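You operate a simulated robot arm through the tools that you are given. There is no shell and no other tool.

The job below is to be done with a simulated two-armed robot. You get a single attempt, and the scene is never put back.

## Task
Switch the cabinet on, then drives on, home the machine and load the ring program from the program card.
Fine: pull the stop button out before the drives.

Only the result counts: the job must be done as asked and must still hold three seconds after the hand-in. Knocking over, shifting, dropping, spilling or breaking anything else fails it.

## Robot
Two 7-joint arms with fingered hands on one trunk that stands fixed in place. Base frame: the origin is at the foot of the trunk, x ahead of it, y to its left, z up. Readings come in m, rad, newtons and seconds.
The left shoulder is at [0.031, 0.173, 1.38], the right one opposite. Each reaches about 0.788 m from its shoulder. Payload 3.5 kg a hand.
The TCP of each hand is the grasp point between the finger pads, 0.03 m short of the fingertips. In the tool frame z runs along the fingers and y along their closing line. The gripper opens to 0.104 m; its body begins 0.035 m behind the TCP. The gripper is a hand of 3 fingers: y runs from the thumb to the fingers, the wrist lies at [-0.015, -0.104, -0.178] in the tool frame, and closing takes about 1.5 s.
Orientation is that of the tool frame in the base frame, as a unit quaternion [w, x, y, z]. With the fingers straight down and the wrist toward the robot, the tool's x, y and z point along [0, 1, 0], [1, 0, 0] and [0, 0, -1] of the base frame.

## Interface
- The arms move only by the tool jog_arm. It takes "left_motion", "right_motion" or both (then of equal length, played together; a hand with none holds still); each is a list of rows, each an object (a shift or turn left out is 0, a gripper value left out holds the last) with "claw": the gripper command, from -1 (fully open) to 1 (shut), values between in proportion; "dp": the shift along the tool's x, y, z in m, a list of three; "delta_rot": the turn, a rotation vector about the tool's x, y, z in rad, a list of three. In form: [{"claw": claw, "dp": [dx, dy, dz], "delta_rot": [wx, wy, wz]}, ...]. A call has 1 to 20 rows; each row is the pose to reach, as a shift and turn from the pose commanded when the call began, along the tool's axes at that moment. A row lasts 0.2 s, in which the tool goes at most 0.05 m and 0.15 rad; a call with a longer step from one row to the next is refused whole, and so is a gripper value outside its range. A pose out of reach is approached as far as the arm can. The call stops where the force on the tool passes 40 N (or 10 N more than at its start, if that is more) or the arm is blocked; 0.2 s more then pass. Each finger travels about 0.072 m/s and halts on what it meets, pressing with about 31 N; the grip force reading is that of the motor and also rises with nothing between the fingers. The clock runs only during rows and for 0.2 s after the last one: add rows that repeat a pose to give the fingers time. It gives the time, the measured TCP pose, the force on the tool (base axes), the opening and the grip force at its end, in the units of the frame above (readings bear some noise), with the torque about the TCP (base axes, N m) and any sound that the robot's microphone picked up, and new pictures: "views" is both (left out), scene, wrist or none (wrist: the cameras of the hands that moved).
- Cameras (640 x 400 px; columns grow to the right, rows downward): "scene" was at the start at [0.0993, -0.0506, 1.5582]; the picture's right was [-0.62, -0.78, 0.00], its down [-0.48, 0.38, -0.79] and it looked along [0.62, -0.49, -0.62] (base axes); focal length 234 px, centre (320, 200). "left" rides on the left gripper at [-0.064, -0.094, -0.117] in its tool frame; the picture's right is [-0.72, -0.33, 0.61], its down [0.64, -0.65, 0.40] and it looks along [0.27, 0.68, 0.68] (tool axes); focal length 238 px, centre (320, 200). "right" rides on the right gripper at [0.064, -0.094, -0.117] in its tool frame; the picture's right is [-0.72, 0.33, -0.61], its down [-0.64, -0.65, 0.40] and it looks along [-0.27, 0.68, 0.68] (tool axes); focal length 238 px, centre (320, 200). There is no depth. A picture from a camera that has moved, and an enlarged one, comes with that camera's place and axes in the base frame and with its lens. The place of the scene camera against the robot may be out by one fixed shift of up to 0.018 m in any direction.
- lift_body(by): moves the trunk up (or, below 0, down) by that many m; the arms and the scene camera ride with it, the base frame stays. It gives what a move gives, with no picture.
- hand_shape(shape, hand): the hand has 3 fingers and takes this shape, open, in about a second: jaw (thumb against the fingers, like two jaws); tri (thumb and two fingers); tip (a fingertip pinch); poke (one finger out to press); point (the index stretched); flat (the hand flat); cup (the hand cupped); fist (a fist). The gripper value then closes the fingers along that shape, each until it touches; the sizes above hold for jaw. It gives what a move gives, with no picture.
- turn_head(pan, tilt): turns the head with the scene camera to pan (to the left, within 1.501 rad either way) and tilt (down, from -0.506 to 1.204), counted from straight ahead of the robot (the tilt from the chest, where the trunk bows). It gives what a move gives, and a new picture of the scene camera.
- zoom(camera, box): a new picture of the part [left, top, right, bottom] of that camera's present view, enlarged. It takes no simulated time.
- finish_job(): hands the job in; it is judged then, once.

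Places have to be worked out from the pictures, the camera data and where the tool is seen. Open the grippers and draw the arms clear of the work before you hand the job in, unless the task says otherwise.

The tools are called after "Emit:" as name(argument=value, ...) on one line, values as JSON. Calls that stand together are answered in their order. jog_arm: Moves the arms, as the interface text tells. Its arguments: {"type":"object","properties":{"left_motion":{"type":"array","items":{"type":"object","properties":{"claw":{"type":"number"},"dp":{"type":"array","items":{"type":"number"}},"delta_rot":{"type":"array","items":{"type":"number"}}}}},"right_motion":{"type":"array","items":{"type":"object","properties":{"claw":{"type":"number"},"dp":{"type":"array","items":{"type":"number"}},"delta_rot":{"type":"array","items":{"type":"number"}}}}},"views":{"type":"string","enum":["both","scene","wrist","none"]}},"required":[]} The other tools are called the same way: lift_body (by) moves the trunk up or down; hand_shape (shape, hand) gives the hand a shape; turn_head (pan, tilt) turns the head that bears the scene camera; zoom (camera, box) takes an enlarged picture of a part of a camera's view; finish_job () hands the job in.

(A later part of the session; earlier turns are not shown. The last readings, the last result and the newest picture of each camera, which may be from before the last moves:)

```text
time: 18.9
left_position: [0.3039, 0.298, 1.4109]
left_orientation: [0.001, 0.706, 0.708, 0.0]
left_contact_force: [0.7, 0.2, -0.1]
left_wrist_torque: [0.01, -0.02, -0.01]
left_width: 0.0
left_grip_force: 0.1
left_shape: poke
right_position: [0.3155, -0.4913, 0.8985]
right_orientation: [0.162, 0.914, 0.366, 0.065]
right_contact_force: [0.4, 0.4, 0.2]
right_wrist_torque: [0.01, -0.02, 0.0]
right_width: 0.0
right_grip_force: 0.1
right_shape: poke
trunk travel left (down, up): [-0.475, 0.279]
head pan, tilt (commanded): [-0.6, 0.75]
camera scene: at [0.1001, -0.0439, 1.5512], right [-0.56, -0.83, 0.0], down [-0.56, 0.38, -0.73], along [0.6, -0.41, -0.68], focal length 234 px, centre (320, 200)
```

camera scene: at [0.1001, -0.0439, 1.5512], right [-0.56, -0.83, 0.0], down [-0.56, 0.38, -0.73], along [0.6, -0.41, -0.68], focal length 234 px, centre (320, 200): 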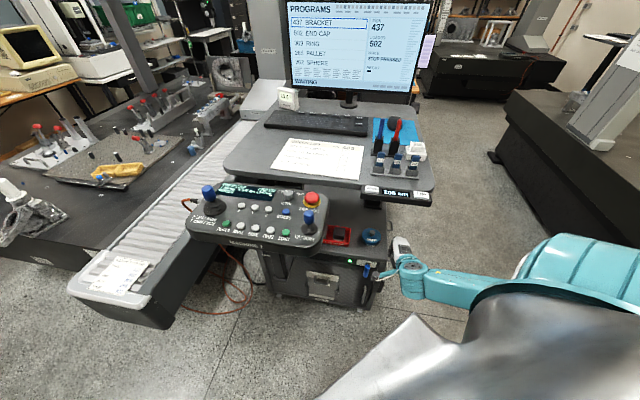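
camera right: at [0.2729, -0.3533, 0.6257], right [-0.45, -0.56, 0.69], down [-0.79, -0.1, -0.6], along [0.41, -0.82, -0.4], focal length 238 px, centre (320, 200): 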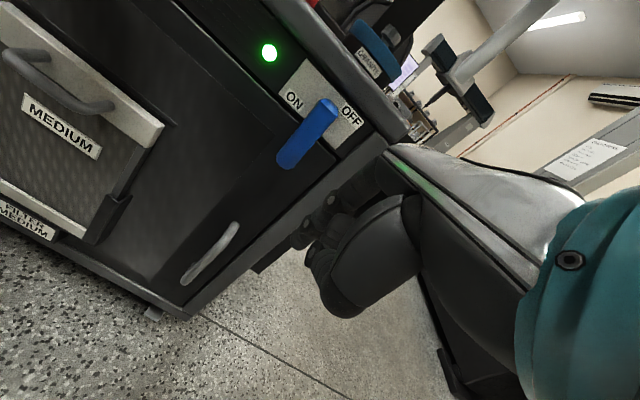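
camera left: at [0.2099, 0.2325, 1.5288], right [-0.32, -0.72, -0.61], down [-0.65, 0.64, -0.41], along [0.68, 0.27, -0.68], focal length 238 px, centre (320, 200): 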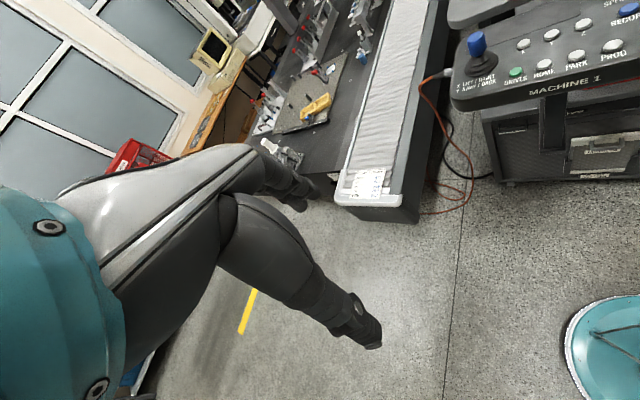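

The screen is readable from this head pose. Next is the stop button (about [0.504,-0.302,1.09]); I raise the right hand straight up beside the pendant, level it, and set it back to jaw for a grip.

Emit:
jog_arm(right_motion=[{"dp": [0, 0.016, -0.0446], "delta_rot": [0.044, 0, 0]}, {"dp": [0, 0.0325, -0.0892], "delta_rot": [0.0875, 0, 0]}, {"dp": [0, 0.0488, -0.1338], "delta_rot": [0.131, 0, 0]}, {"dp": [0, 0.065, -0.1785], "delta_rot": [0.175, 0, 0]}, {"dp": [0, 0.0813, -0.2231], "delta_rot": [0.219, 0, 0]}, {"dp": [0, 0.0975, -0.2677], "delta_rot": [0.2625, 0, 0]}, {"dp": [0, 0.1138, -0.3123], "delta_rot": [0.306, 0, 0]}, {"dp": [0, 0.13, -0.357], "delta_rot": [0.35, 0, 0]}], views="wrist")

Emit:
hand_shape(shape="jaw", hand="right")

```text
time: 20.7
left_position: [0.3052, 0.2989, 1.4107]
left_orientation: [0.0, 0.706, 0.708, 0.0]
left_contact_force: [0.3, -0.9, 0.5]
left_wrist_torque: [0.0, -0.01, -0.04]
left_width: 0.0
left_grip_force: 0.1
left_shape: poke
right_position: [0.3158, -0.4914, 1.2793]
right_orientation: [0.002, 0.929, 0.371, -0.001]
right_contact_force: [-0.4, 0.4, -0.1]
right_wrist_torque: [0.0, 0.0, 0.0]
right_width: 0.0
right_grip_force: 0.0
right_shape: poke
trunk travel left (down, up): [-0.475, 0.279]
head pan, tilt (commanded): [-0.6, 0.75]
camera right: at [0.2971, -0.3795, 1.3956], right [-0.29, -0.73, 0.62], down [-0.91, 0.03, -0.4], along [0.28, -0.68, -0.68], focal length 238 px, centre (320, 200)
```

right: 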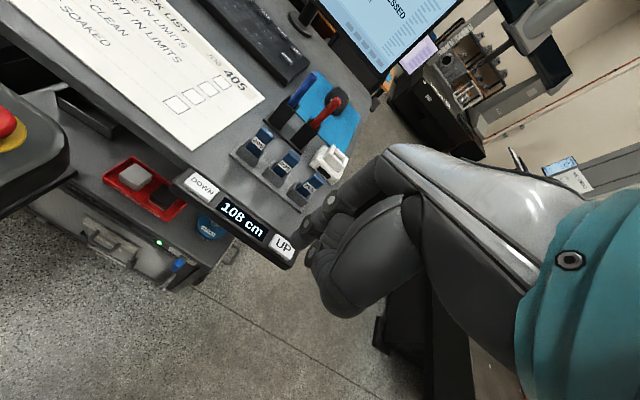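

```text
time: 21.6
left_position: [0.3052, 0.2986, 1.4106]
left_orientation: [0.0, 0.707, 0.707, 0.0]
left_contact_force: [0.6, 0.2, -0.2]
left_wrist_torque: [0.0, -0.01, 0.02]
left_width: 0.0
left_grip_force: 0.1
left_shape: poke
right_position: [0.3166, -0.4923, 1.2774]
right_orientation: [0.001, 0.929, 0.371, 0.0]
right_contact_force: [0.6, 0.4, -0.3]
right_wrist_torque: [0.03, 0.0, 0.0]
right_width: 0.1036
right_grip_force: 0.1
right_shape: jaw
trunk travel left (down, up): [-0.475, 0.279]
head pan, tilt (commanded): [-0.6, 0.75]
```

The right hand is open in jaw shape with its fingers facing along the console. I move it over the stop button, staying well above the panel, to look down at it.

Emit:
jog_arm(right_motion=[{"dp": [0.044, -0.0015, 0.004]}, {"dp": [0.089, -0.003, 0.008]}, {"dp": [0.133, -0.0045, 0.012]}, {"dp": [0.178, -0.006, 0.016]}, {"dp": [0.222, -0.0075, 0.02]}, {"dp": [0.2666, -0.009, 0.024]}], views="both")

```text
time: 23.0
left_position: [0.3053, 0.2978, 1.41]
left_orientation: [-0.001, 0.707, 0.708, -0.002]
left_contact_force: [-0.2, -0.1, -0.3]
left_wrist_torque: [-0.03, 0.0, 0.04]
left_width: 0.0
left_grip_force: 0.0
left_shape: poke
right_position: [0.5025, -0.2993, 1.2508]
right_orientation: [0.0, 0.928, 0.372, -0.002]
right_contact_force: [-0.2, 0.5, 0.0]
right_wrist_torque: [-0.02, -0.04, 0.01]
right_width: 0.1038
right_grip_force: 0.1
right_shape: jaw
trunk travel left (down, up): [-0.475, 0.279]
head pan, tilt (commanded): [-0.6, 0.75]
camera scene: at [0.1016, -0.0431, 1.551], right [-0.56, -0.83, 0.0], down [-0.56, 0.38, -0.73], along [0.6, -0.41, -0.68], focal length 234 px, centre (320, 200)
camera right: at [0.4848, -0.1869, 1.368], right [-0.3, -0.73, 0.61], down [-0.91, 0.03, -0.4], along [0.28, -0.68, -0.68], focal length 238 px, centre (320, 200)
```

scene: 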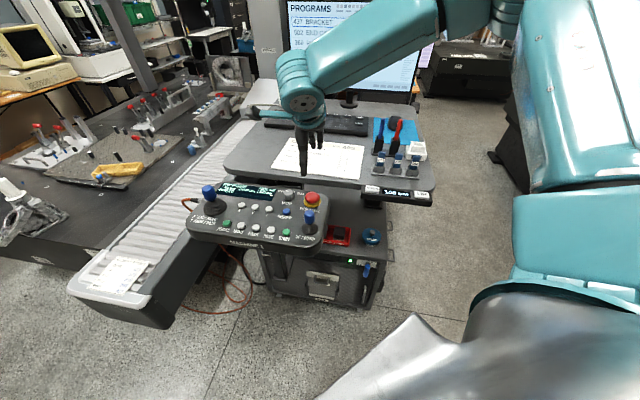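
right: 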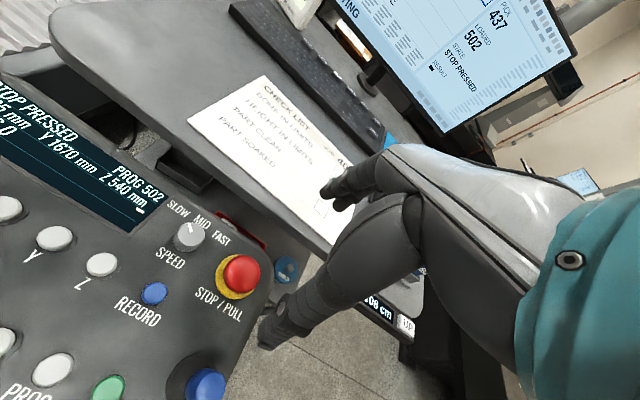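

The pose is reachable and the view is good: stop centre is about [0.508,-0.303,1.09]. I zoom in on the button to judge its height and diameter.

Emit:
zoom(camera="right", box=[140, 200, 300, 320])

Emit:
zoom(camera="scene", box=[180, 160, 360, 260])

```text
3.33 times, centred on (220, 260) of right
camera zoom: at [0.4848, -0.1869, 1.368], right [-0.3, -0.73, 0.61], down [-0.91, 0.03, -0.4], along [0.28, -0.68, -0.68], focal length 794 px, centre (653, 0)
```

zoom: 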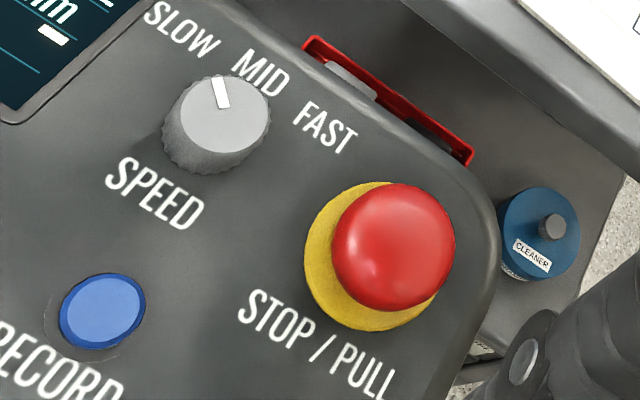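

```text
3.56 times, centred on (270, 210) of scene
camera zoom: at [0.1016, -0.0431, 1.551], right [-0.56, -0.83, 0.0], down [-0.56, 0.38, -0.73], along [0.6, -0.41, -0.68], focal length 833 px, centre (498, 164)
```

zoom: 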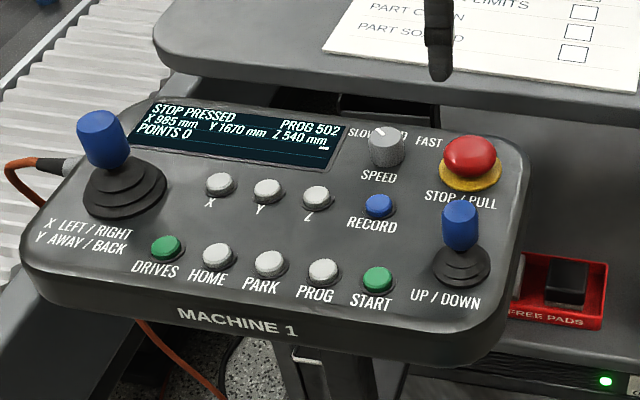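

The mushroom is about 42 mm across, its top roughly 25 mm above a collar near z 1.07, with the joystick about 97 mm nearer the operator. I partly close the fingers and come down to just above the button, then check.

Emit:
jog_arm(right_motion=[{"claw": -0.4, "dp": [0.001, 0.004, 0.03]}, {"claw": -0.4, "dp": [0.0016, 0.0084, 0.06]}, {"claw": -0.4, "dp": [0.0016, 0.0084, 0.09]}, {"claw": -0.4, "dp": [0.0016, 0.0084, 0.09]}], views="both")

```text
time: 24.0
left_position: [0.3055, 0.2979, 1.4109]
left_orientation: [0.0, 0.707, 0.708, 0.0]
left_contact_force: [-0.3, -0.3, -0.4]
left_wrist_torque: [0.01, 0.0, 0.0]
left_width: 0.0
left_grip_force: 0.1
left_shape: poke
right_position: [0.5092, -0.3048, 1.1653]
right_orientation: [0.001, 0.928, 0.372, 0.0]
right_contact_force: [0.5, 0.2, -0.8]
right_wrist_torque: [-0.01, -0.02, -0.02]
right_width: 0.0729
right_grip_force: 0.2
right_shape: jaw
trunk travel left (down, up): [-0.475, 0.279]
head pan, tilt (commanded): [-0.6, 0.75]
camera scene: at [0.0997, -0.0438, 1.5512], right [-0.56, -0.83, 0.0], down [-0.56, 0.39, -0.73], along [0.6, -0.41, -0.68], focal length 234 px, centre (320, 200)
camera right: at [0.4896, -0.1936, 1.2815], right [-0.3, -0.73, 0.62], down [-0.91, 0.03, -0.4], along [0.28, -0.68, -0.68], focal length 238 px, centre (320, 200)
```

scene: 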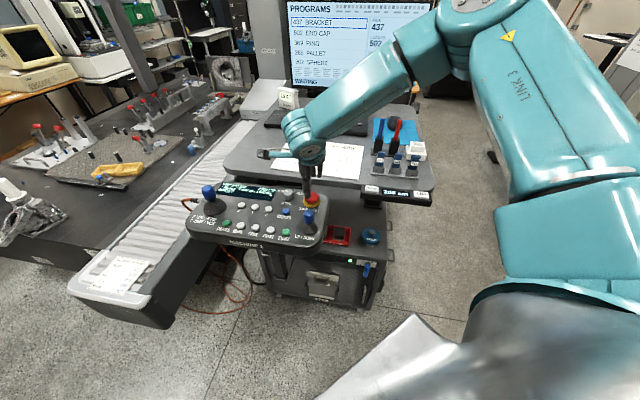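
right: 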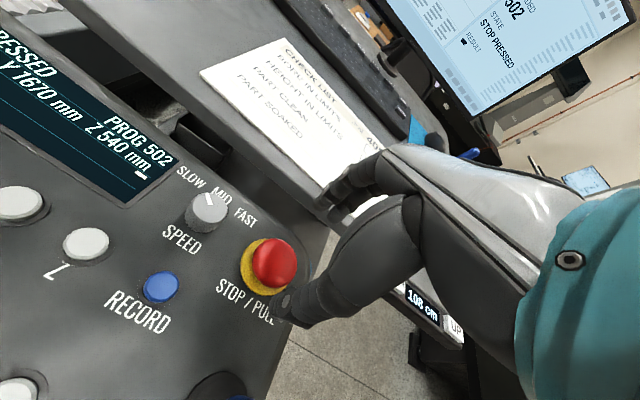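

The button is centred under the hand at about [0.5085,-0.303,1.097] top. I lower until the fingertips straddle the mushroom just above the panel, then check before closing.

Emit:
jog_arm(right_motion=[{"claw": -0.4, "dp": [0, 0, 0.02]}, {"claw": -0.4, "dp": [0, 0, 0.035]}, {"claw": -0.4, "dp": [0, 0, 0.044]}, {"claw": -0.4, "dp": [0, 0, 0.049]}], views="both")

Emit:
zoom(camera="right", box=[220, 160, 400, 340])

Emit:
zoom(camera="scene", box=[260, 120, 360, 250])

```text
time: 25.0
left_position: [0.3049, 0.2972, 1.4116]
left_orientation: [0.0, 0.706, 0.708, 0.0]
left_contact_force: [-0.6, 0.0, 0.4]
left_wrist_torque: [0.01, -0.04, -0.04]
left_width: 0.0002
left_grip_force: 0.0
left_shape: poke
right_position: [0.508, -0.3047, 1.1156]
right_orientation: [0.001, 0.929, 0.371, -0.001]
right_contact_force: [0.0, 0.1, 0.0]
right_wrist_torque: [-0.01, 0.02, -0.02]
right_width: 0.0729
right_grip_force: 0.0
right_shape: jaw
trunk travel left (down, up): [-0.475, 0.279]
head pan, tilt (commanded): [-0.6, 0.75]
camera scene: at [0.1, -0.044, 1.5511], right [-0.56, -0.83, 0.0], down [-0.56, 0.39, -0.73], along [0.6, -0.41, -0.68], focal length 234 px, centre (320, 200)
camera right: at [0.4897, -0.1932, 1.2322], right [-0.3, -0.73, 0.62], down [-0.91, 0.03, -0.4], along [0.28, -0.68, -0.68], focal length 238 px, centre (320, 200)
```

scene: 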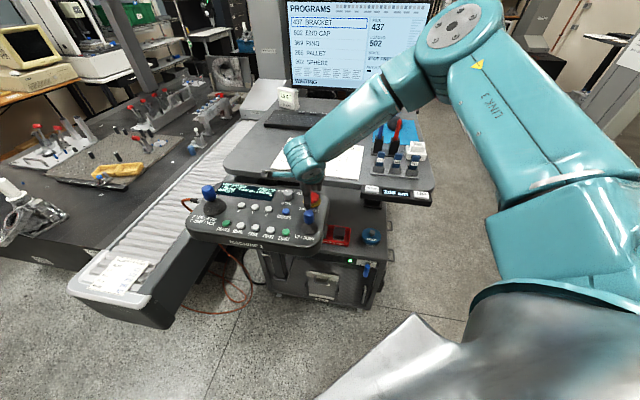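
right: 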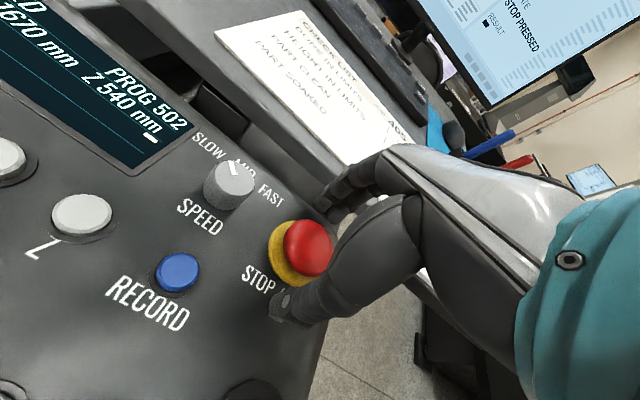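

```text
2.22 times, centred on (310, 250) of right
camera zoom: at [0.4897, -0.1932, 1.2322], right [-0.3, -0.73, 0.62], down [-0.91, 0.03, -0.4], along [0.28, -0.68, -0.68], focal length 530 px, centre (342, 89)
```

zoom: 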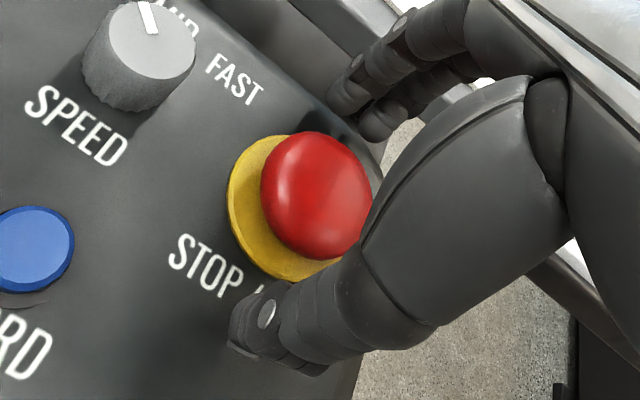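

```text
3.08 times, centred on (310, 185) of scene
camera zoom: at [0.1, -0.044, 1.5511], right [-0.56, -0.83, 0.0], down [-0.56, 0.39, -0.73], along [0.6, -0.41, -0.68], focal length 721 px, centre (351, 246)
```

zoom: 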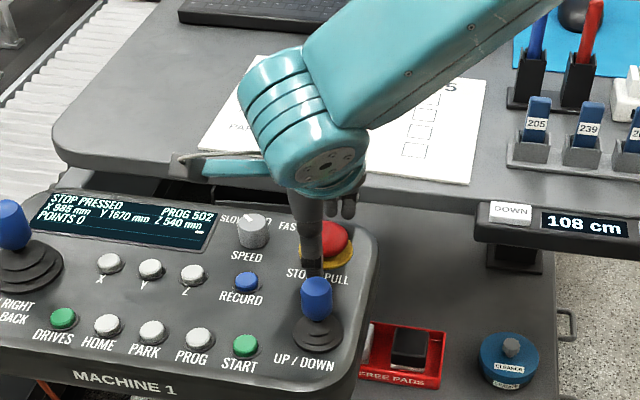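

The thumb is on the near side and the fingers are on the far side of the mushroom, in line. I go 3 mm lower and close on it.

Emit:
jog_arm(right_motion=[{"claw": -0.2, "dp": [0, 0, 0.003]}, {"claw": 0.2, "dp": [0, 0, 0.003]}, {"claw": 0.6, "dp": [0, 0, 0.003]}, {"claw": 1, "dp": [0, 0, 0.003]}, {"claw": 1, "dp": [0, 0, 0.003]}, {"claw": 1, "dp": [0, 0, 0.003]}, {"claw": 1, "dp": [0, 0, 0.003]}], views="both")

Emit:
zoom(camera="right", box=[220, 160, 400, 340])

```text
time: 26.6
left_position: [0.3048, 0.2979, 1.41]
left_orientation: [0.0, 0.707, 0.707, 0.001]
left_contact_force: [-0.7, -0.5, -0.5]
left_wrist_torque: [-0.01, 0.0, -0.02]
left_width: 0.0001
left_grip_force: 0.0
left_shape: poke
right_position: [0.5086, -0.3049, 1.1116]
right_orientation: [0.001, 0.929, 0.371, -0.002]
right_contact_force: [-1.2, 0.0, -2.4]
right_wrist_torque: [0.07, 0.1, 0.03]
right_width: 0.0343
right_grip_force: 30.9
right_shape: jaw
trunk travel left (down, up): [-0.475, 0.279]
head pan, tilt (commanded): [-0.6, 0.75]
camera scene: at [0.1002, -0.0439, 1.5511], right [-0.56, -0.83, 0.0], down [-0.56, 0.39, -0.73], along [0.6, -0.41, -0.68], focal length 234 px, centre (320, 200)
camera right: at [0.4896, -0.193, 1.2291], right [-0.29, -0.73, 0.62], down [-0.91, 0.03, -0.4], along [0.28, -0.68, -0.68], focal length 238 px, centre (320, 200)
```

scene: 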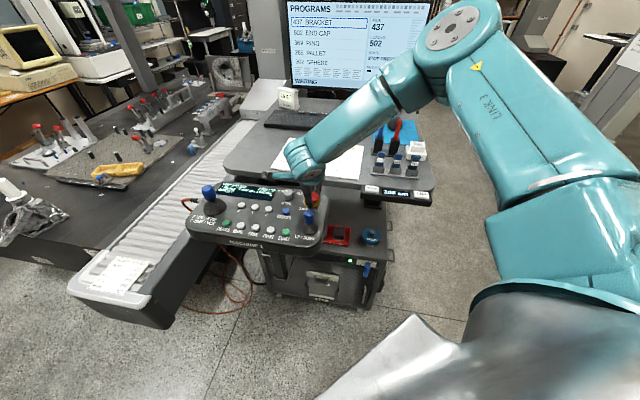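
right: 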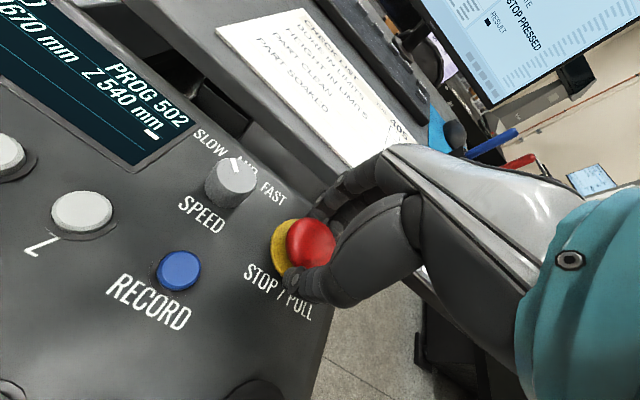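

```text
2.22 times, centred on (310, 250) of right
camera zoom: at [0.4896, -0.193, 1.2291], right [-0.29, -0.73, 0.62], down [-0.91, 0.03, -0.4], along [0.28, -0.68, -0.68], focal length 530 px, centre (342, 89)
```

zoom: 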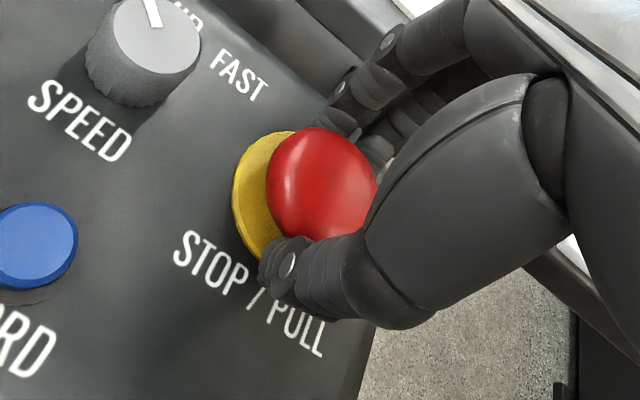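

The fingers hold the mushroom (31 N grip). I pull straight up in small steps.

Emit:
jog_arm(right_motion=[{"claw": 1, "dp": [0, 0, -0.003]}, {"claw": 1, "dp": [0, 0, -0.006]}, {"claw": 1, "dp": [0, 0, -0.009]}, {"claw": 1, "dp": [0, 0, -0.012]}], views="both")

Emit:
zoom(camera="scene", box=[280, 0, 440, 100])

Emit:
zoom(camera="right", box=[220, 160, 400, 340])

```text
time: 27.6
left_position: [0.3074, 0.2964, 1.4091]
left_orientation: [-0.001, 0.707, 0.708, 0.0]
left_contact_force: [-0.3, 0.2, -0.7]
left_wrist_torque: [0.0, 0.0, 0.02]
left_width: 0.0001
left_grip_force: 0.1
left_shape: poke
right_position: [0.5082, -0.3043, 1.1208]
right_orientation: [-0.001, 0.928, 0.372, -0.004]
right_contact_force: [2.9, 2.7, -26.5]
right_wrist_torque: [-0.01, -0.13, 0.03]
right_width: 0.0324
right_grip_force: 30.9
right_shape: jaw
trunk travel left (down, up): [-0.475, 0.279]
head pan, tilt (commanded): [-0.6, 0.75]
camera scene: at [0.1031, -0.0448, 1.5506], right [-0.56, -0.83, 0.0], down [-0.56, 0.39, -0.73], along [0.6, -0.41, -0.68], focal length 234 px, centre (320, 200)
camera right: at [0.49, -0.1935, 1.2376], right [-0.29, -0.73, 0.62], down [-0.92, 0.03, -0.4], along [0.27, -0.68, -0.68], focal length 238 px, centre (320, 200)
```

scene: 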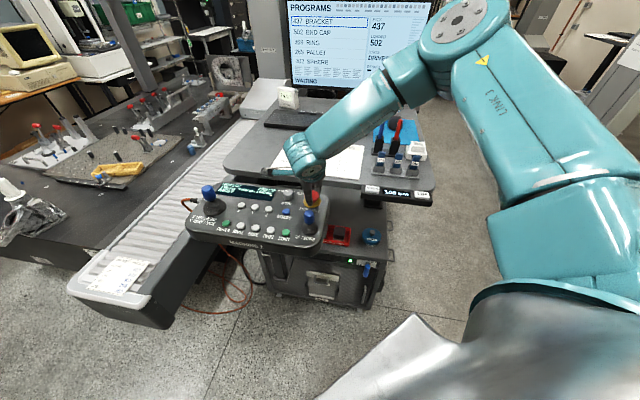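
right: 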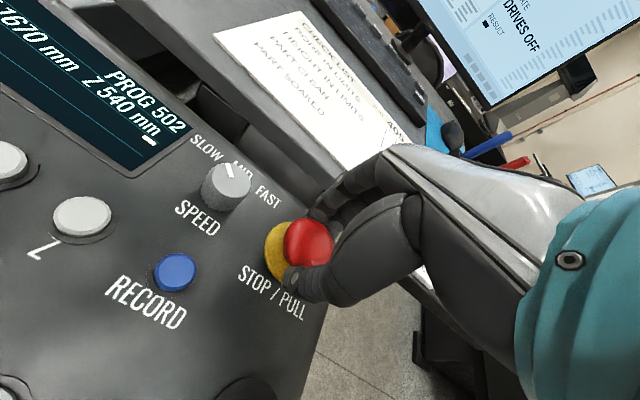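

```text
4.00 times, centred on (360, 50) of scene
camera zoom: at [0.1031, -0.0448, 1.5506], right [-0.56, -0.83, 0.0], down [-0.56, 0.39, -0.73], along [0.6, -0.41, -0.68], focal length 937 px, centre (160, 800)
```

zoom: 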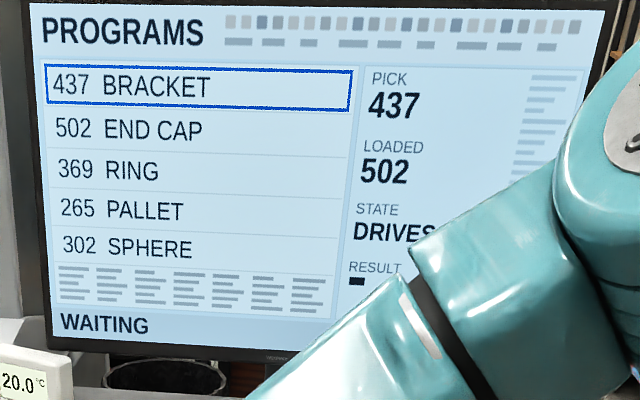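

```text
2.22 times, centred on (310, 250) of right
camera zoom: at [0.49, -0.1935, 1.2376], right [-0.29, -0.73, 0.62], down [-0.92, 0.03, -0.4], along [0.27, -0.68, -0.68], focal length 530 px, centre (342, 89)
```

zoom: 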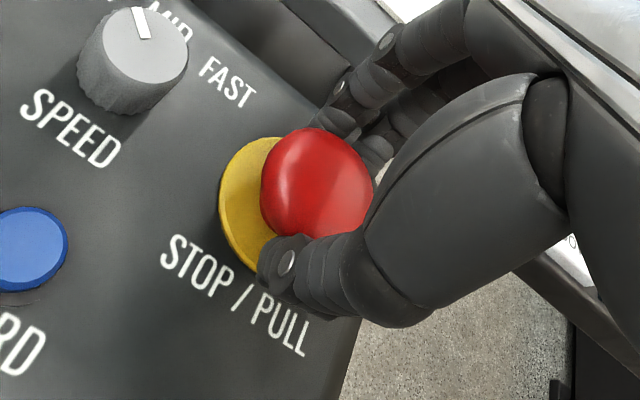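

The state changed to DRIVES OFF, so the stop is out. I open the fingers and lift the hand straight up away from the button.

Emit:
jog_arm(right_motion=[{"claw": 0.6, "dp": [0, 0, 0]}, {"claw": 0.2, "dp": [0, 0, 0]}, {"claw": -0.2, "dp": [0, 0, 0]}, {"claw": -0.4, "dp": [0, 0, 0]}, {"claw": -0.4, "dp": [0, 0, 0]}, {"claw": -0.4, "dp": [0, 0, -0.03]}, {"claw": -0.4, "dp": [0, 0, -0.06]}, {"claw": -0.4, "dp": [0, 0, -0.1]}, {"claw": -0.4, "dp": [0, 0, -0.14]}], views="both")

```text
time: 29.6
left_position: [0.3039, 0.2984, 1.4115]
left_orientation: [0.001, 0.707, 0.708, 0.0]
left_contact_force: [-0.6, 0.1, -0.1]
left_wrist_torque: [0.0, 0.01, -0.01]
left_width: 0.0001
left_grip_force: 0.1
left_shape: poke
right_position: [0.5082, -0.3053, 1.2661]
right_orientation: [0.001, 0.929, 0.371, 0.0]
right_contact_force: [-0.2, 0.5, -0.1]
right_wrist_torque: [0.02, -0.05, 0.0]
right_width: 0.0724
right_grip_force: 0.0
right_shape: jaw
trunk travel left (down, up): [-0.475, 0.279]
head pan, tilt (commanded): [-0.6, 0.75]
camera scene: at [0.0994, -0.0435, 1.5512], right [-0.56, -0.83, 0.0], down [-0.56, 0.39, -0.73], along [0.6, -0.41, -0.68], focal length 234 px, centre (320, 200)
camera right: at [0.4895, -0.193, 1.3834], right [-0.29, -0.73, 0.62], down [-0.91, 0.03, -0.4], along [0.28, -0.68, -0.68], focal length 238 px, centre (320, 200)
```

scene: 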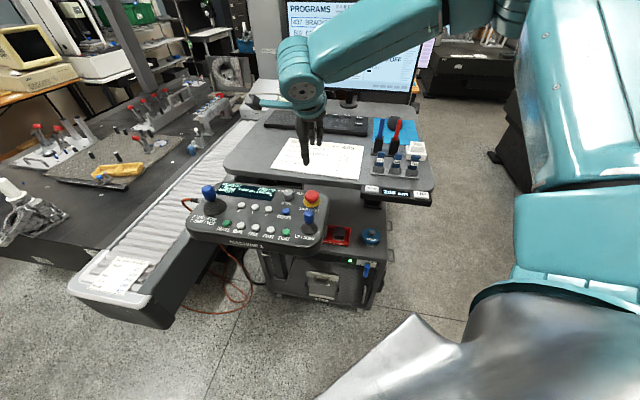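
right: 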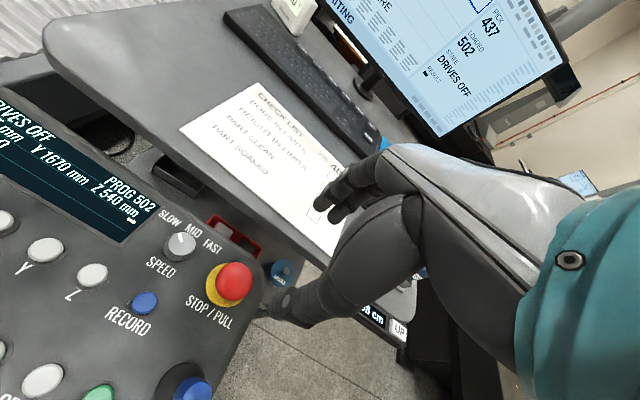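

DRIVES OFF shows on both displays with the stop out. I withdraw the right hand to the right while bringing the left poke hand over the DRIVES end of the pendant.

Emit:
jog_arm(left_motion=[{"dp": [0, 0, 0]}, {"dp": [0, 0, 0]}, {"dp": [-0.039, 0.022, 0.012]}, {"dp": [-0.077, 0.044, 0.024]}, {"dp": [-0.116, 0.065, 0.037]}, {"dp": [-0.155, 0.087, 0.049]}, {"dp": [-0.193, 0.109, 0.061]}, {"dp": [-0.232, 0.131, 0.073]}, {"dp": [-0.271, 0.152, 0.086]}, {"dp": [-0.309, 0.174, 0.098]}, {"dp": [-0.348, 0.196, 0.11]}], right_motion=[{"claw": -1, "dp": [-0.044, 0, 0]}, {"dp": [-0.088, 0, 0]}, {"dp": [-0.132, 0, 0]}, {"dp": [-0.176, 0, 0]}, {"dp": [-0.22, 0, 0]}, {"dp": [-0.26, 0, 0]}, {"dp": [-0.26, 0, 0]}, {"dp": [-0.26, 0, 0]}, {"dp": [-0.26, 0, 0]}, {"dp": [-0.26, 0, 0]}, {"dp": [-0.26, 0, 0]}], views="both")

```text
time: 32.0
left_position: [0.5028, -0.0513, 1.3014]
left_orientation: [-0.001, 0.707, 0.708, 0.0]
left_contact_force: [-0.3, -0.6, -0.3]
left_wrist_torque: [-0.01, 0.01, -0.01]
left_width: 0.0
left_grip_force: 0.1
left_shape: poke
right_position: [0.3206, -0.4847, 1.2663]
right_orientation: [0.0, 0.928, 0.372, 0.0]
right_contact_force: [-0.1, -0.2, 0.2]
right_wrist_torque: [-0.01, 0.02, -0.01]
right_width: 0.1035
right_grip_force: 0.1
right_shape: jaw
trunk travel left (down, up): [-0.475, 0.279]
head pan, tilt (commanded): [-0.6, 0.75]
camera scene: at [0.1003, -0.0453, 1.5511], right [-0.56, -0.83, 0.0], down [-0.56, 0.39, -0.73], along [0.6, -0.41, -0.68], focal length 234 px, centre (320, 200)
camera right: at [0.3017, -0.373, 1.3836], right [-0.29, -0.73, 0.61], down [-0.91, 0.03, -0.4], along [0.28, -0.68, -0.68], focal length 238 px, centre (320, 200)
camera left: at [0.4099, -0.1147, 1.4191], right [-0.33, -0.72, -0.61], down [-0.65, 0.64, -0.4], along [0.68, 0.27, -0.68], focal length 238 px, centre (320, 200)
```

scene: 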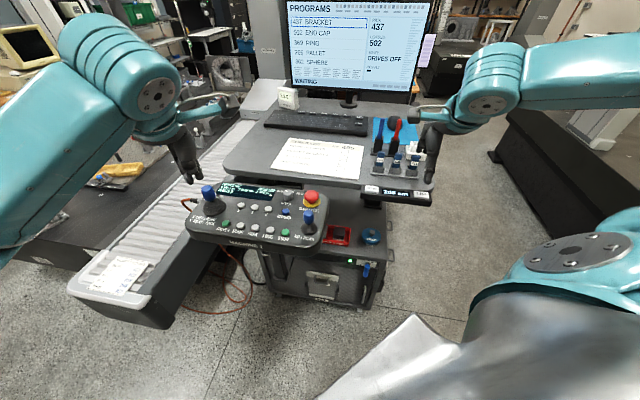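
right: 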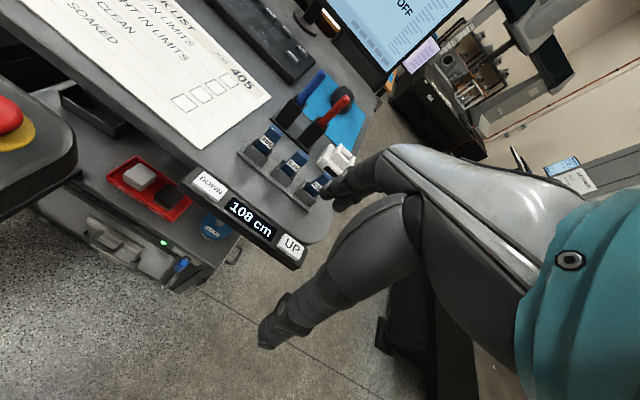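
left: 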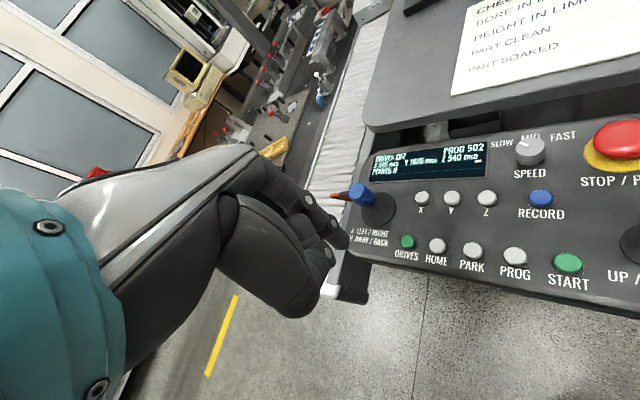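

The left hand is above the DRIVES end. I zoom in the left wrist camera to pinpoint the DRIVES/HOME buttons and the left fingertip.

Emit:
zoom(camera="left", box=[270, 150, 450, 290])

Emit:
zoom(camera="left", box=[370, 160, 600, 300])

Emit:
zoom(camera="scene", box=[130, 110, 330, 250])

```text
2.86 times, centred on (360, 220) of left
camera zoom: at [0.4099, -0.1147, 1.4191], right [-0.33, -0.72, -0.61], down [-0.65, 0.64, -0.4], along [0.68, 0.27, -0.68], focal length 681 px, centre (206, 143)
```

zoom: 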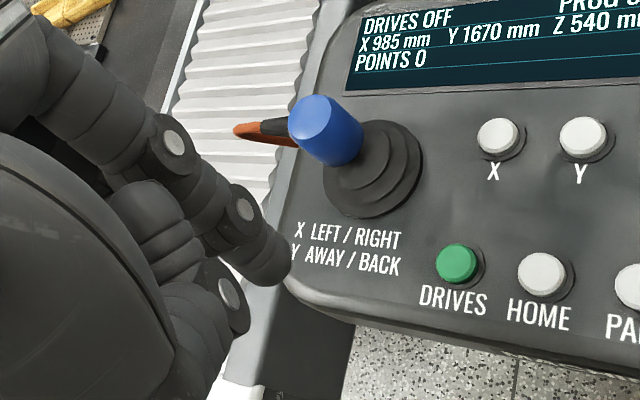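

```text
2.78 times, centred on (485, 230) of left
camera zoom: at [0.4099, -0.1147, 1.4191], right [-0.33, -0.72, -0.61], down [-0.65, 0.64, -0.4], along [0.68, 0.27, -0.68], focal length 663 px, centre (-139, 116)
```

zoom: 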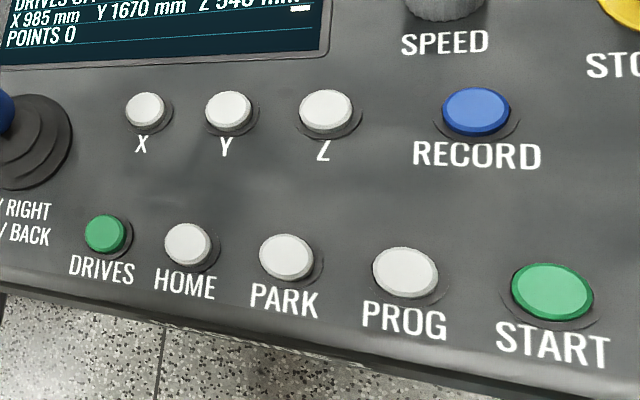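

```text
2.86 times, centred on (230, 180) of scene
camera zoom: at [0.1003, -0.0453, 1.5511], right [-0.56, -0.83, 0.0], down [-0.56, 0.39, -0.73], along [0.6, -0.41, -0.68], focal length 670 px, centre (577, 257)
```

zoom: 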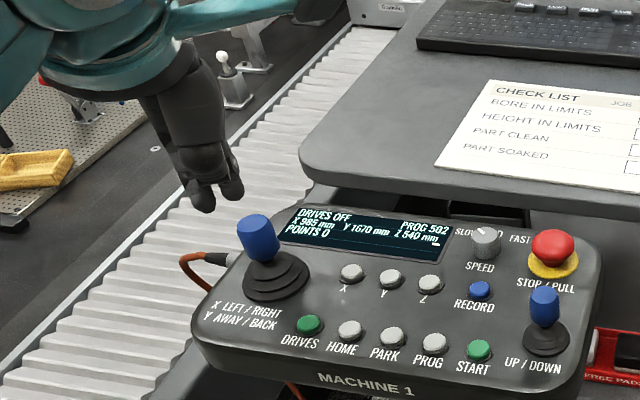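

DRIVES top is near [0.560,-0.0745,1.087] and HOME near [0.533,-0.103,1.087]; the left fingertip is about [+0.006 x, −0.0055 y, −0.034 z] from the TCP. I move the fingertip to about 3 cm above DRIVES and check alignment.

Emit:
jog_arm(left_motion=[{"dp": [-0.005, 0.013, 0.038]}, {"dp": [-0.009, 0.026, 0.075]}, {"dp": [-0.014, 0.039, 0.113]}, {"dp": [-0.018, 0.051, 0.15]}], views="both")

Emit:
zoom(camera="left", box=[250, 150, 430, 290])

Emit:
zoom(camera="scene", box=[150, 130, 330, 250])

```text
time: 33.0
left_position: [0.5543, -0.0687, 1.1487]
left_orientation: [-0.001, 0.706, 0.708, 0.0]
left_contact_force: [-0.2, 0.5, -1.5]
left_wrist_torque: [-0.01, -0.01, 0.03]
left_width: 0.0
left_grip_force: 0.0
left_shape: poke
right_position: [0.3211, -0.4839, 1.267]
right_orientation: [0.002, 0.929, 0.371, 0.0]
right_contact_force: [0.0, -0.1, 0.3]
right_wrist_torque: [0.0, 0.02, 0.02]
right_width: 0.1036
right_grip_force: 0.1
right_shape: jaw
trunk travel left (down, up): [-0.475, 0.279]
head pan, tilt (commanded): [-0.6, 0.75]
camera scene: at [0.1003, -0.0442, 1.5511], right [-0.56, -0.83, 0.0], down [-0.56, 0.39, -0.73], along [0.6, -0.41, -0.68], focal length 234 px, centre (320, 200)
camera left: at [0.4608, -0.1321, 1.2673], right [-0.33, -0.72, -0.61], down [-0.65, 0.64, -0.4], along [0.68, 0.27, -0.68], focal length 238 px, centre (320, 200)
```

scene: 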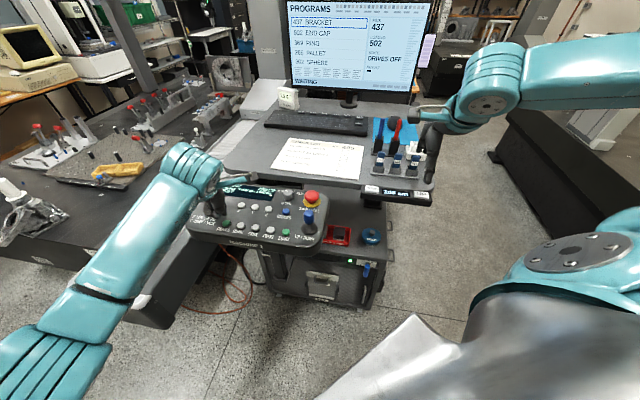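
left: 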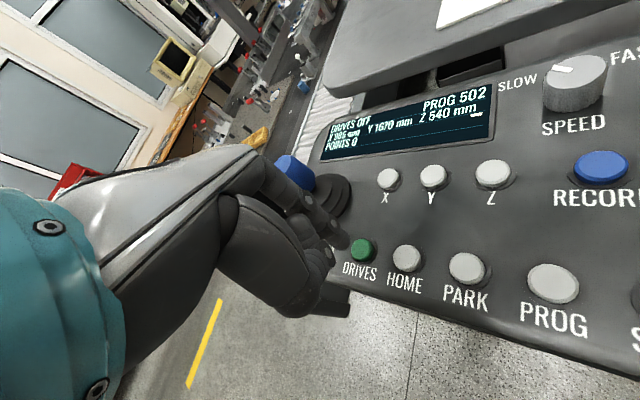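

```text
2.86 times, centred on (340, 220) of left
camera zoom: at [0.4608, -0.1321, 1.2673], right [-0.33, -0.72, -0.61], down [-0.65, 0.64, -0.4], along [0.68, 0.27, -0.68], focal length 681 px, centre (263, 143)
```

zoom: 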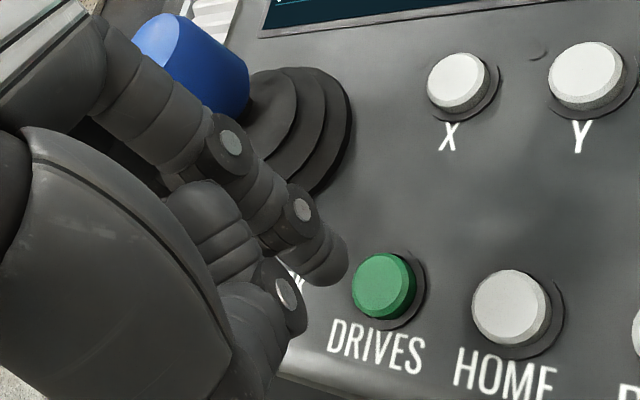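

```text
3.33 times, centred on (240, 190) of scene
camera zoom: at [0.1003, -0.0442, 1.5511], right [-0.56, -0.83, 0.0], down [-0.56, 0.39, -0.73], along [0.6, -0.41, -0.68], focal length 781 px, centre (587, 233)
```

zoom: 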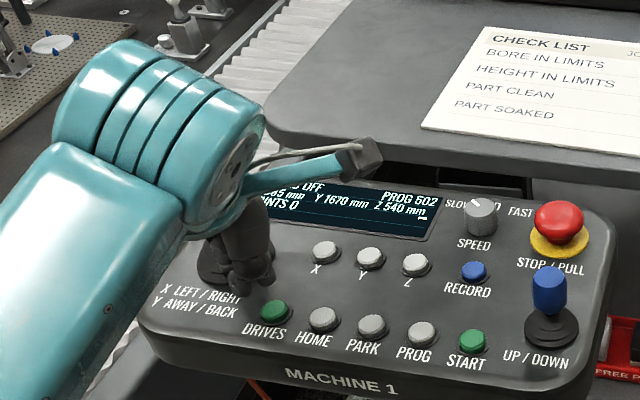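

The fingertip is over DRIVES within 2–3 mm. I press down in small steps.

Emit:
jog_arm(left_motion=[{"dp": [-0.002, 0.001, 0.012]}, {"dp": [-0.002, 0.001, 0.022]}, {"dp": [-0.002, 0.001, 0.027]}, {"dp": [-0.002, 0.001, 0.031]}, {"dp": [-0.002, 0.001, 0.034]}, {"dp": [-0.002, 0.001, 0.036]}], views="both")

Emit:
zoom(camera="left", box=[250, 100, 530, 290])

```text
time: 34.4
left_position: [0.5522, -0.0716, 1.1146]
left_orientation: [0.001, 0.707, 0.708, -0.001]
left_contact_force: [-0.3, 1.3, 1.9]
left_wrist_torque: [0.01, -0.03, 0.02]
left_width: 0.0
left_grip_force: 0.0
left_shape: poke
right_position: [0.3202, -0.4828, 1.2673]
right_orientation: [0.001, 0.929, 0.371, -0.001]
right_contact_force: [-0.2, -0.8, 0.6]
right_wrist_torque: [0.03, -0.05, 0.02]
right_width: 0.1035
right_grip_force: 0.0
right_shape: jaw
trunk travel left (down, up): [-0.475, 0.279]
head pan, tilt (commanded): [-0.6, 0.75]
heard: click
camera scene: at [0.0999, -0.0438, 1.5512], right [-0.56, -0.83, 0.0], down [-0.56, 0.39, -0.73], along [0.6, -0.41, -0.68], focal length 234 px, centre (320, 200)
camera left: at [0.4606, -0.1347, 1.2323], right [-0.32, -0.72, -0.61], down [-0.65, 0.64, -0.41], along [0.68, 0.27, -0.68], focal length 238 px, centre (320, 200)
```

scene: 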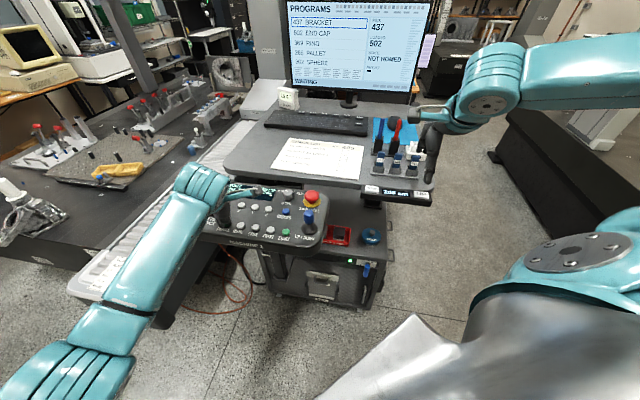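
left: 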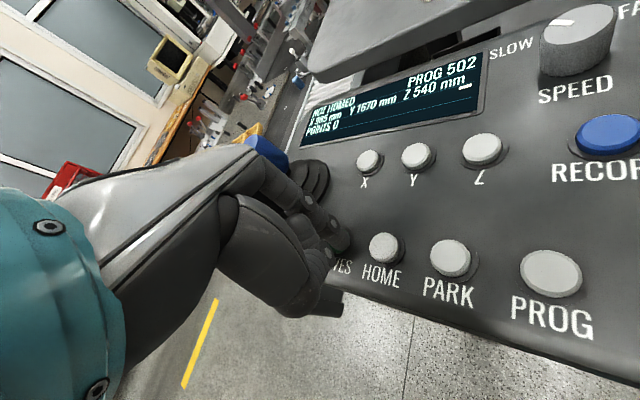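

```text
2.11 times, centred on (390, 195) of left
camera zoom: at [0.4606, -0.1347, 1.2323], right [-0.32, -0.72, -0.61], down [-0.65, 0.64, -0.41], along [0.68, 0.27, -0.68], focal length 502 px, centre (173, 210)
```

zoom: 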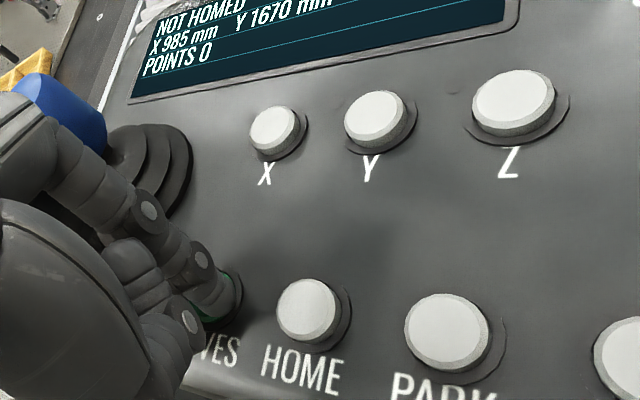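

A click was heard and the state is now NOT HOMED, so the drives are on. I lift, shift one button over to HOME (about [0.534,-0.102]), and press it the same way.

Emit:
jog_arm(left_motion=[{"dp": [0, 0, -0.015]}, {"dp": [0, 0, -0.03]}, {"dp": [-0.0124, -0.0123, -0.03]}, {"dp": [-0.0248, -0.0245, -0.03]}, {"dp": [-0.0248, -0.0245, -0.018]}, {"dp": [-0.0248, -0.0245, -0.009]}, {"dp": [-0.0248, -0.0245, -0.004]}, {"dp": [-0.0248, -0.0245, -0.001]}, {"dp": [-0.0248, -0.0245, 0.001]}], views="both")

```text
time: 36.4
left_position: [0.5294, -0.0955, 1.1141]
left_orientation: [0.002, 0.707, 0.707, 0.0]
left_contact_force: [0.2, 0.0, 5.3]
left_wrist_torque: [-0.02, -0.03, 0.0]
left_width: 0.0
left_grip_force: 0.1
left_shape: poke
right_position: [0.3206, -0.483, 1.2679]
right_orientation: [0.001, 0.928, 0.371, -0.001]
right_contact_force: [-0.1, -1.1, -0.2]
right_wrist_torque: [0.0, 0.02, 0.01]
right_width: 0.1035
right_grip_force: 0.0
right_shape: jaw
trunk travel left (down, up): [-0.475, 0.279]
head pan, tilt (commanded): [-0.6, 0.75]
heard: click
camera scene: at [0.0995, -0.0436, 1.5513], right [-0.56, -0.83, 0.0], down [-0.56, 0.39, -0.73], along [0.6, -0.41, -0.68], focal length 234 px, centre (320, 200)
camera left: at [0.4355, -0.1593, 1.2317], right [-0.32, -0.72, -0.61], down [-0.65, 0.64, -0.41], along [0.69, 0.27, -0.68], focal length 238 px, centre (320, 200)
```

scene: 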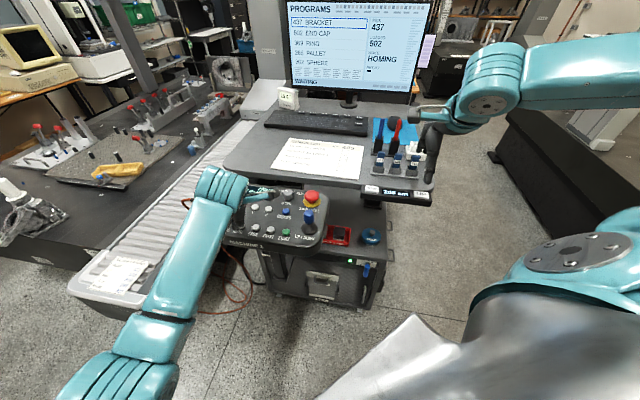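
left: 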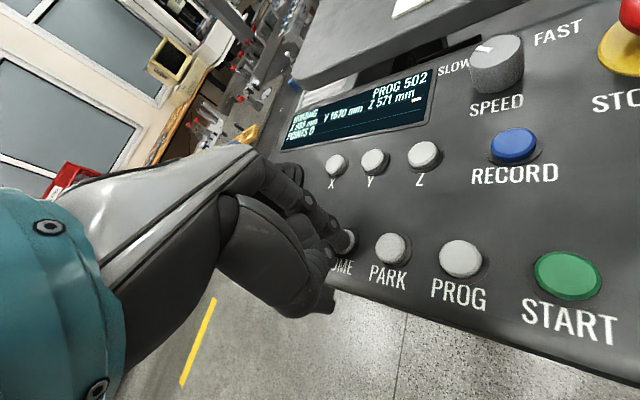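

HOMING is shown on the screen and Z is counting up. I lift the left finger clear of the button and wait for homing to finish.

Emit:
jog_arm(left_motion=[{"dp": [0, 0, -0.02]}, {"dp": [0, 0, -0.04]}, {"dp": [0, 0, -0.04]}, {"dp": [0, 0, -0.04]}, {"dp": [0, 0, -0.04]}, {"dp": [0, 0, -0.04]}, {"dp": [0, 0, -0.04]}, {"dp": [0, 0, -0.04]}, {"dp": [0, 0, -0.04]}, {"dp": [0, 0, -0.04]}, {"dp": [0, 0, -0.04]}, {"dp": [0, 0, -0.04]}, {"dp": [0, 0, -0.04]}, {"dp": [0, 0, -0.04]}, {"dp": [0, 0, -0.04]}], views="both")

Emit:
zoom(camera="scene", box=[280, 0, 440, 100])

Emit:
zoom(camera="left", box=[280, 50, 460, 160])

```text
time: 39.6
left_position: [0.5293, -0.0946, 1.1534]
left_orientation: [0.0, 0.707, 0.708, 0.0]
left_contact_force: [-0.7, 0.6, -0.5]
left_wrist_torque: [0.01, -0.01, 0.05]
left_width: 0.0
left_grip_force: 0.0
left_shape: poke
right_position: [0.321, -0.4826, 1.2665]
right_orientation: [0.001, 0.929, 0.371, 0.0]
right_contact_force: [0.0, 0.1, -0.3]
right_wrist_torque: [0.04, 0.0, -0.04]
right_width: 0.1036
right_grip_force: 0.0
right_shape: jaw
trunk travel left (down, up): [-0.475, 0.279]
head pan, tilt (commanded): [-0.6, 0.75]
camera scene: at [0.1001, -0.0439, 1.5511], right [-0.56, -0.83, 0.0], down [-0.56, 0.39, -0.73], along [0.6, -0.41, -0.68], focal length 234 px, centre (320, 200)
camera left: at [0.4354, -0.1585, 1.271], right [-0.33, -0.72, -0.61], down [-0.65, 0.64, -0.4], along [0.68, 0.27, -0.68], focal length 238 px, centre (320, 200)
```

scene: 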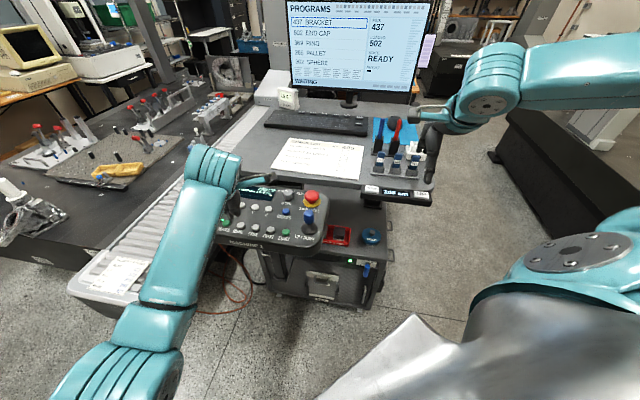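
left: 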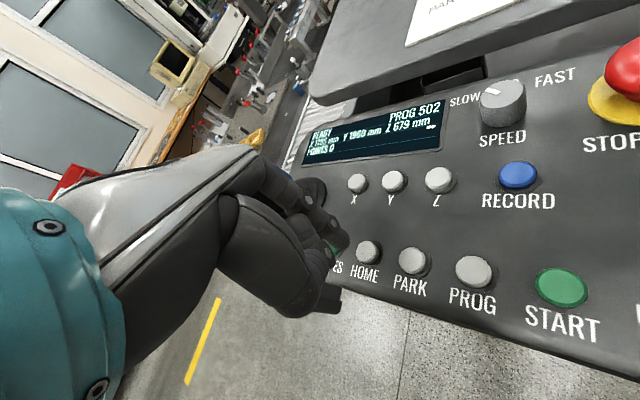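

```text
4.00 times, centred on (360, 50) of scene
camera zoom: at [0.1001, -0.0439, 1.5511], right [-0.56, -0.83, 0.0], down [-0.56, 0.39, -0.73], along [0.6, -0.41, -0.68], focal length 937 px, centre (160, 800)
```

zoom: 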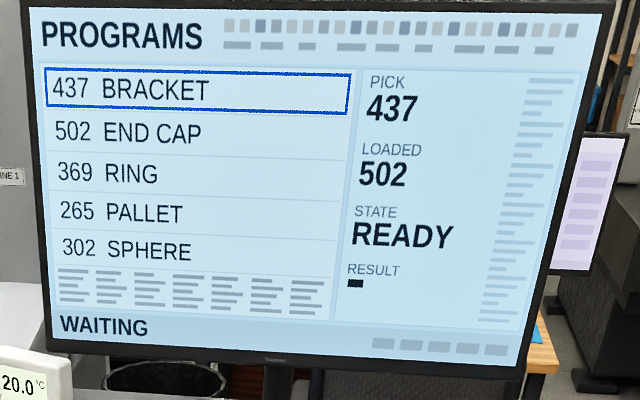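

```text
3.56 times, centred on (370, 105) of left
camera zoom: at [0.4354, -0.1585, 1.271], right [-0.33, -0.72, -0.61], down [-0.65, 0.64, -0.4], along [0.68, 0.27, -0.68], focal length 848 px, centre (142, 538)
```

zoom: 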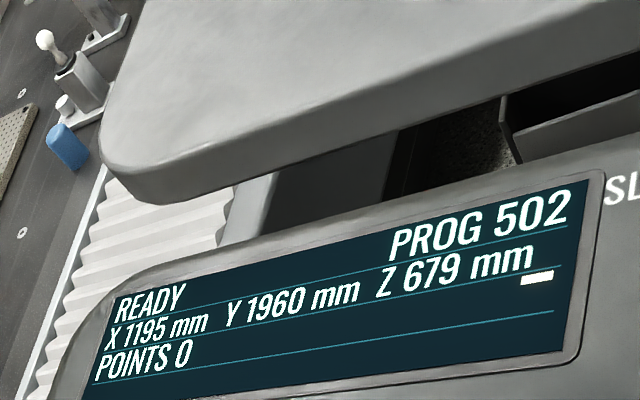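

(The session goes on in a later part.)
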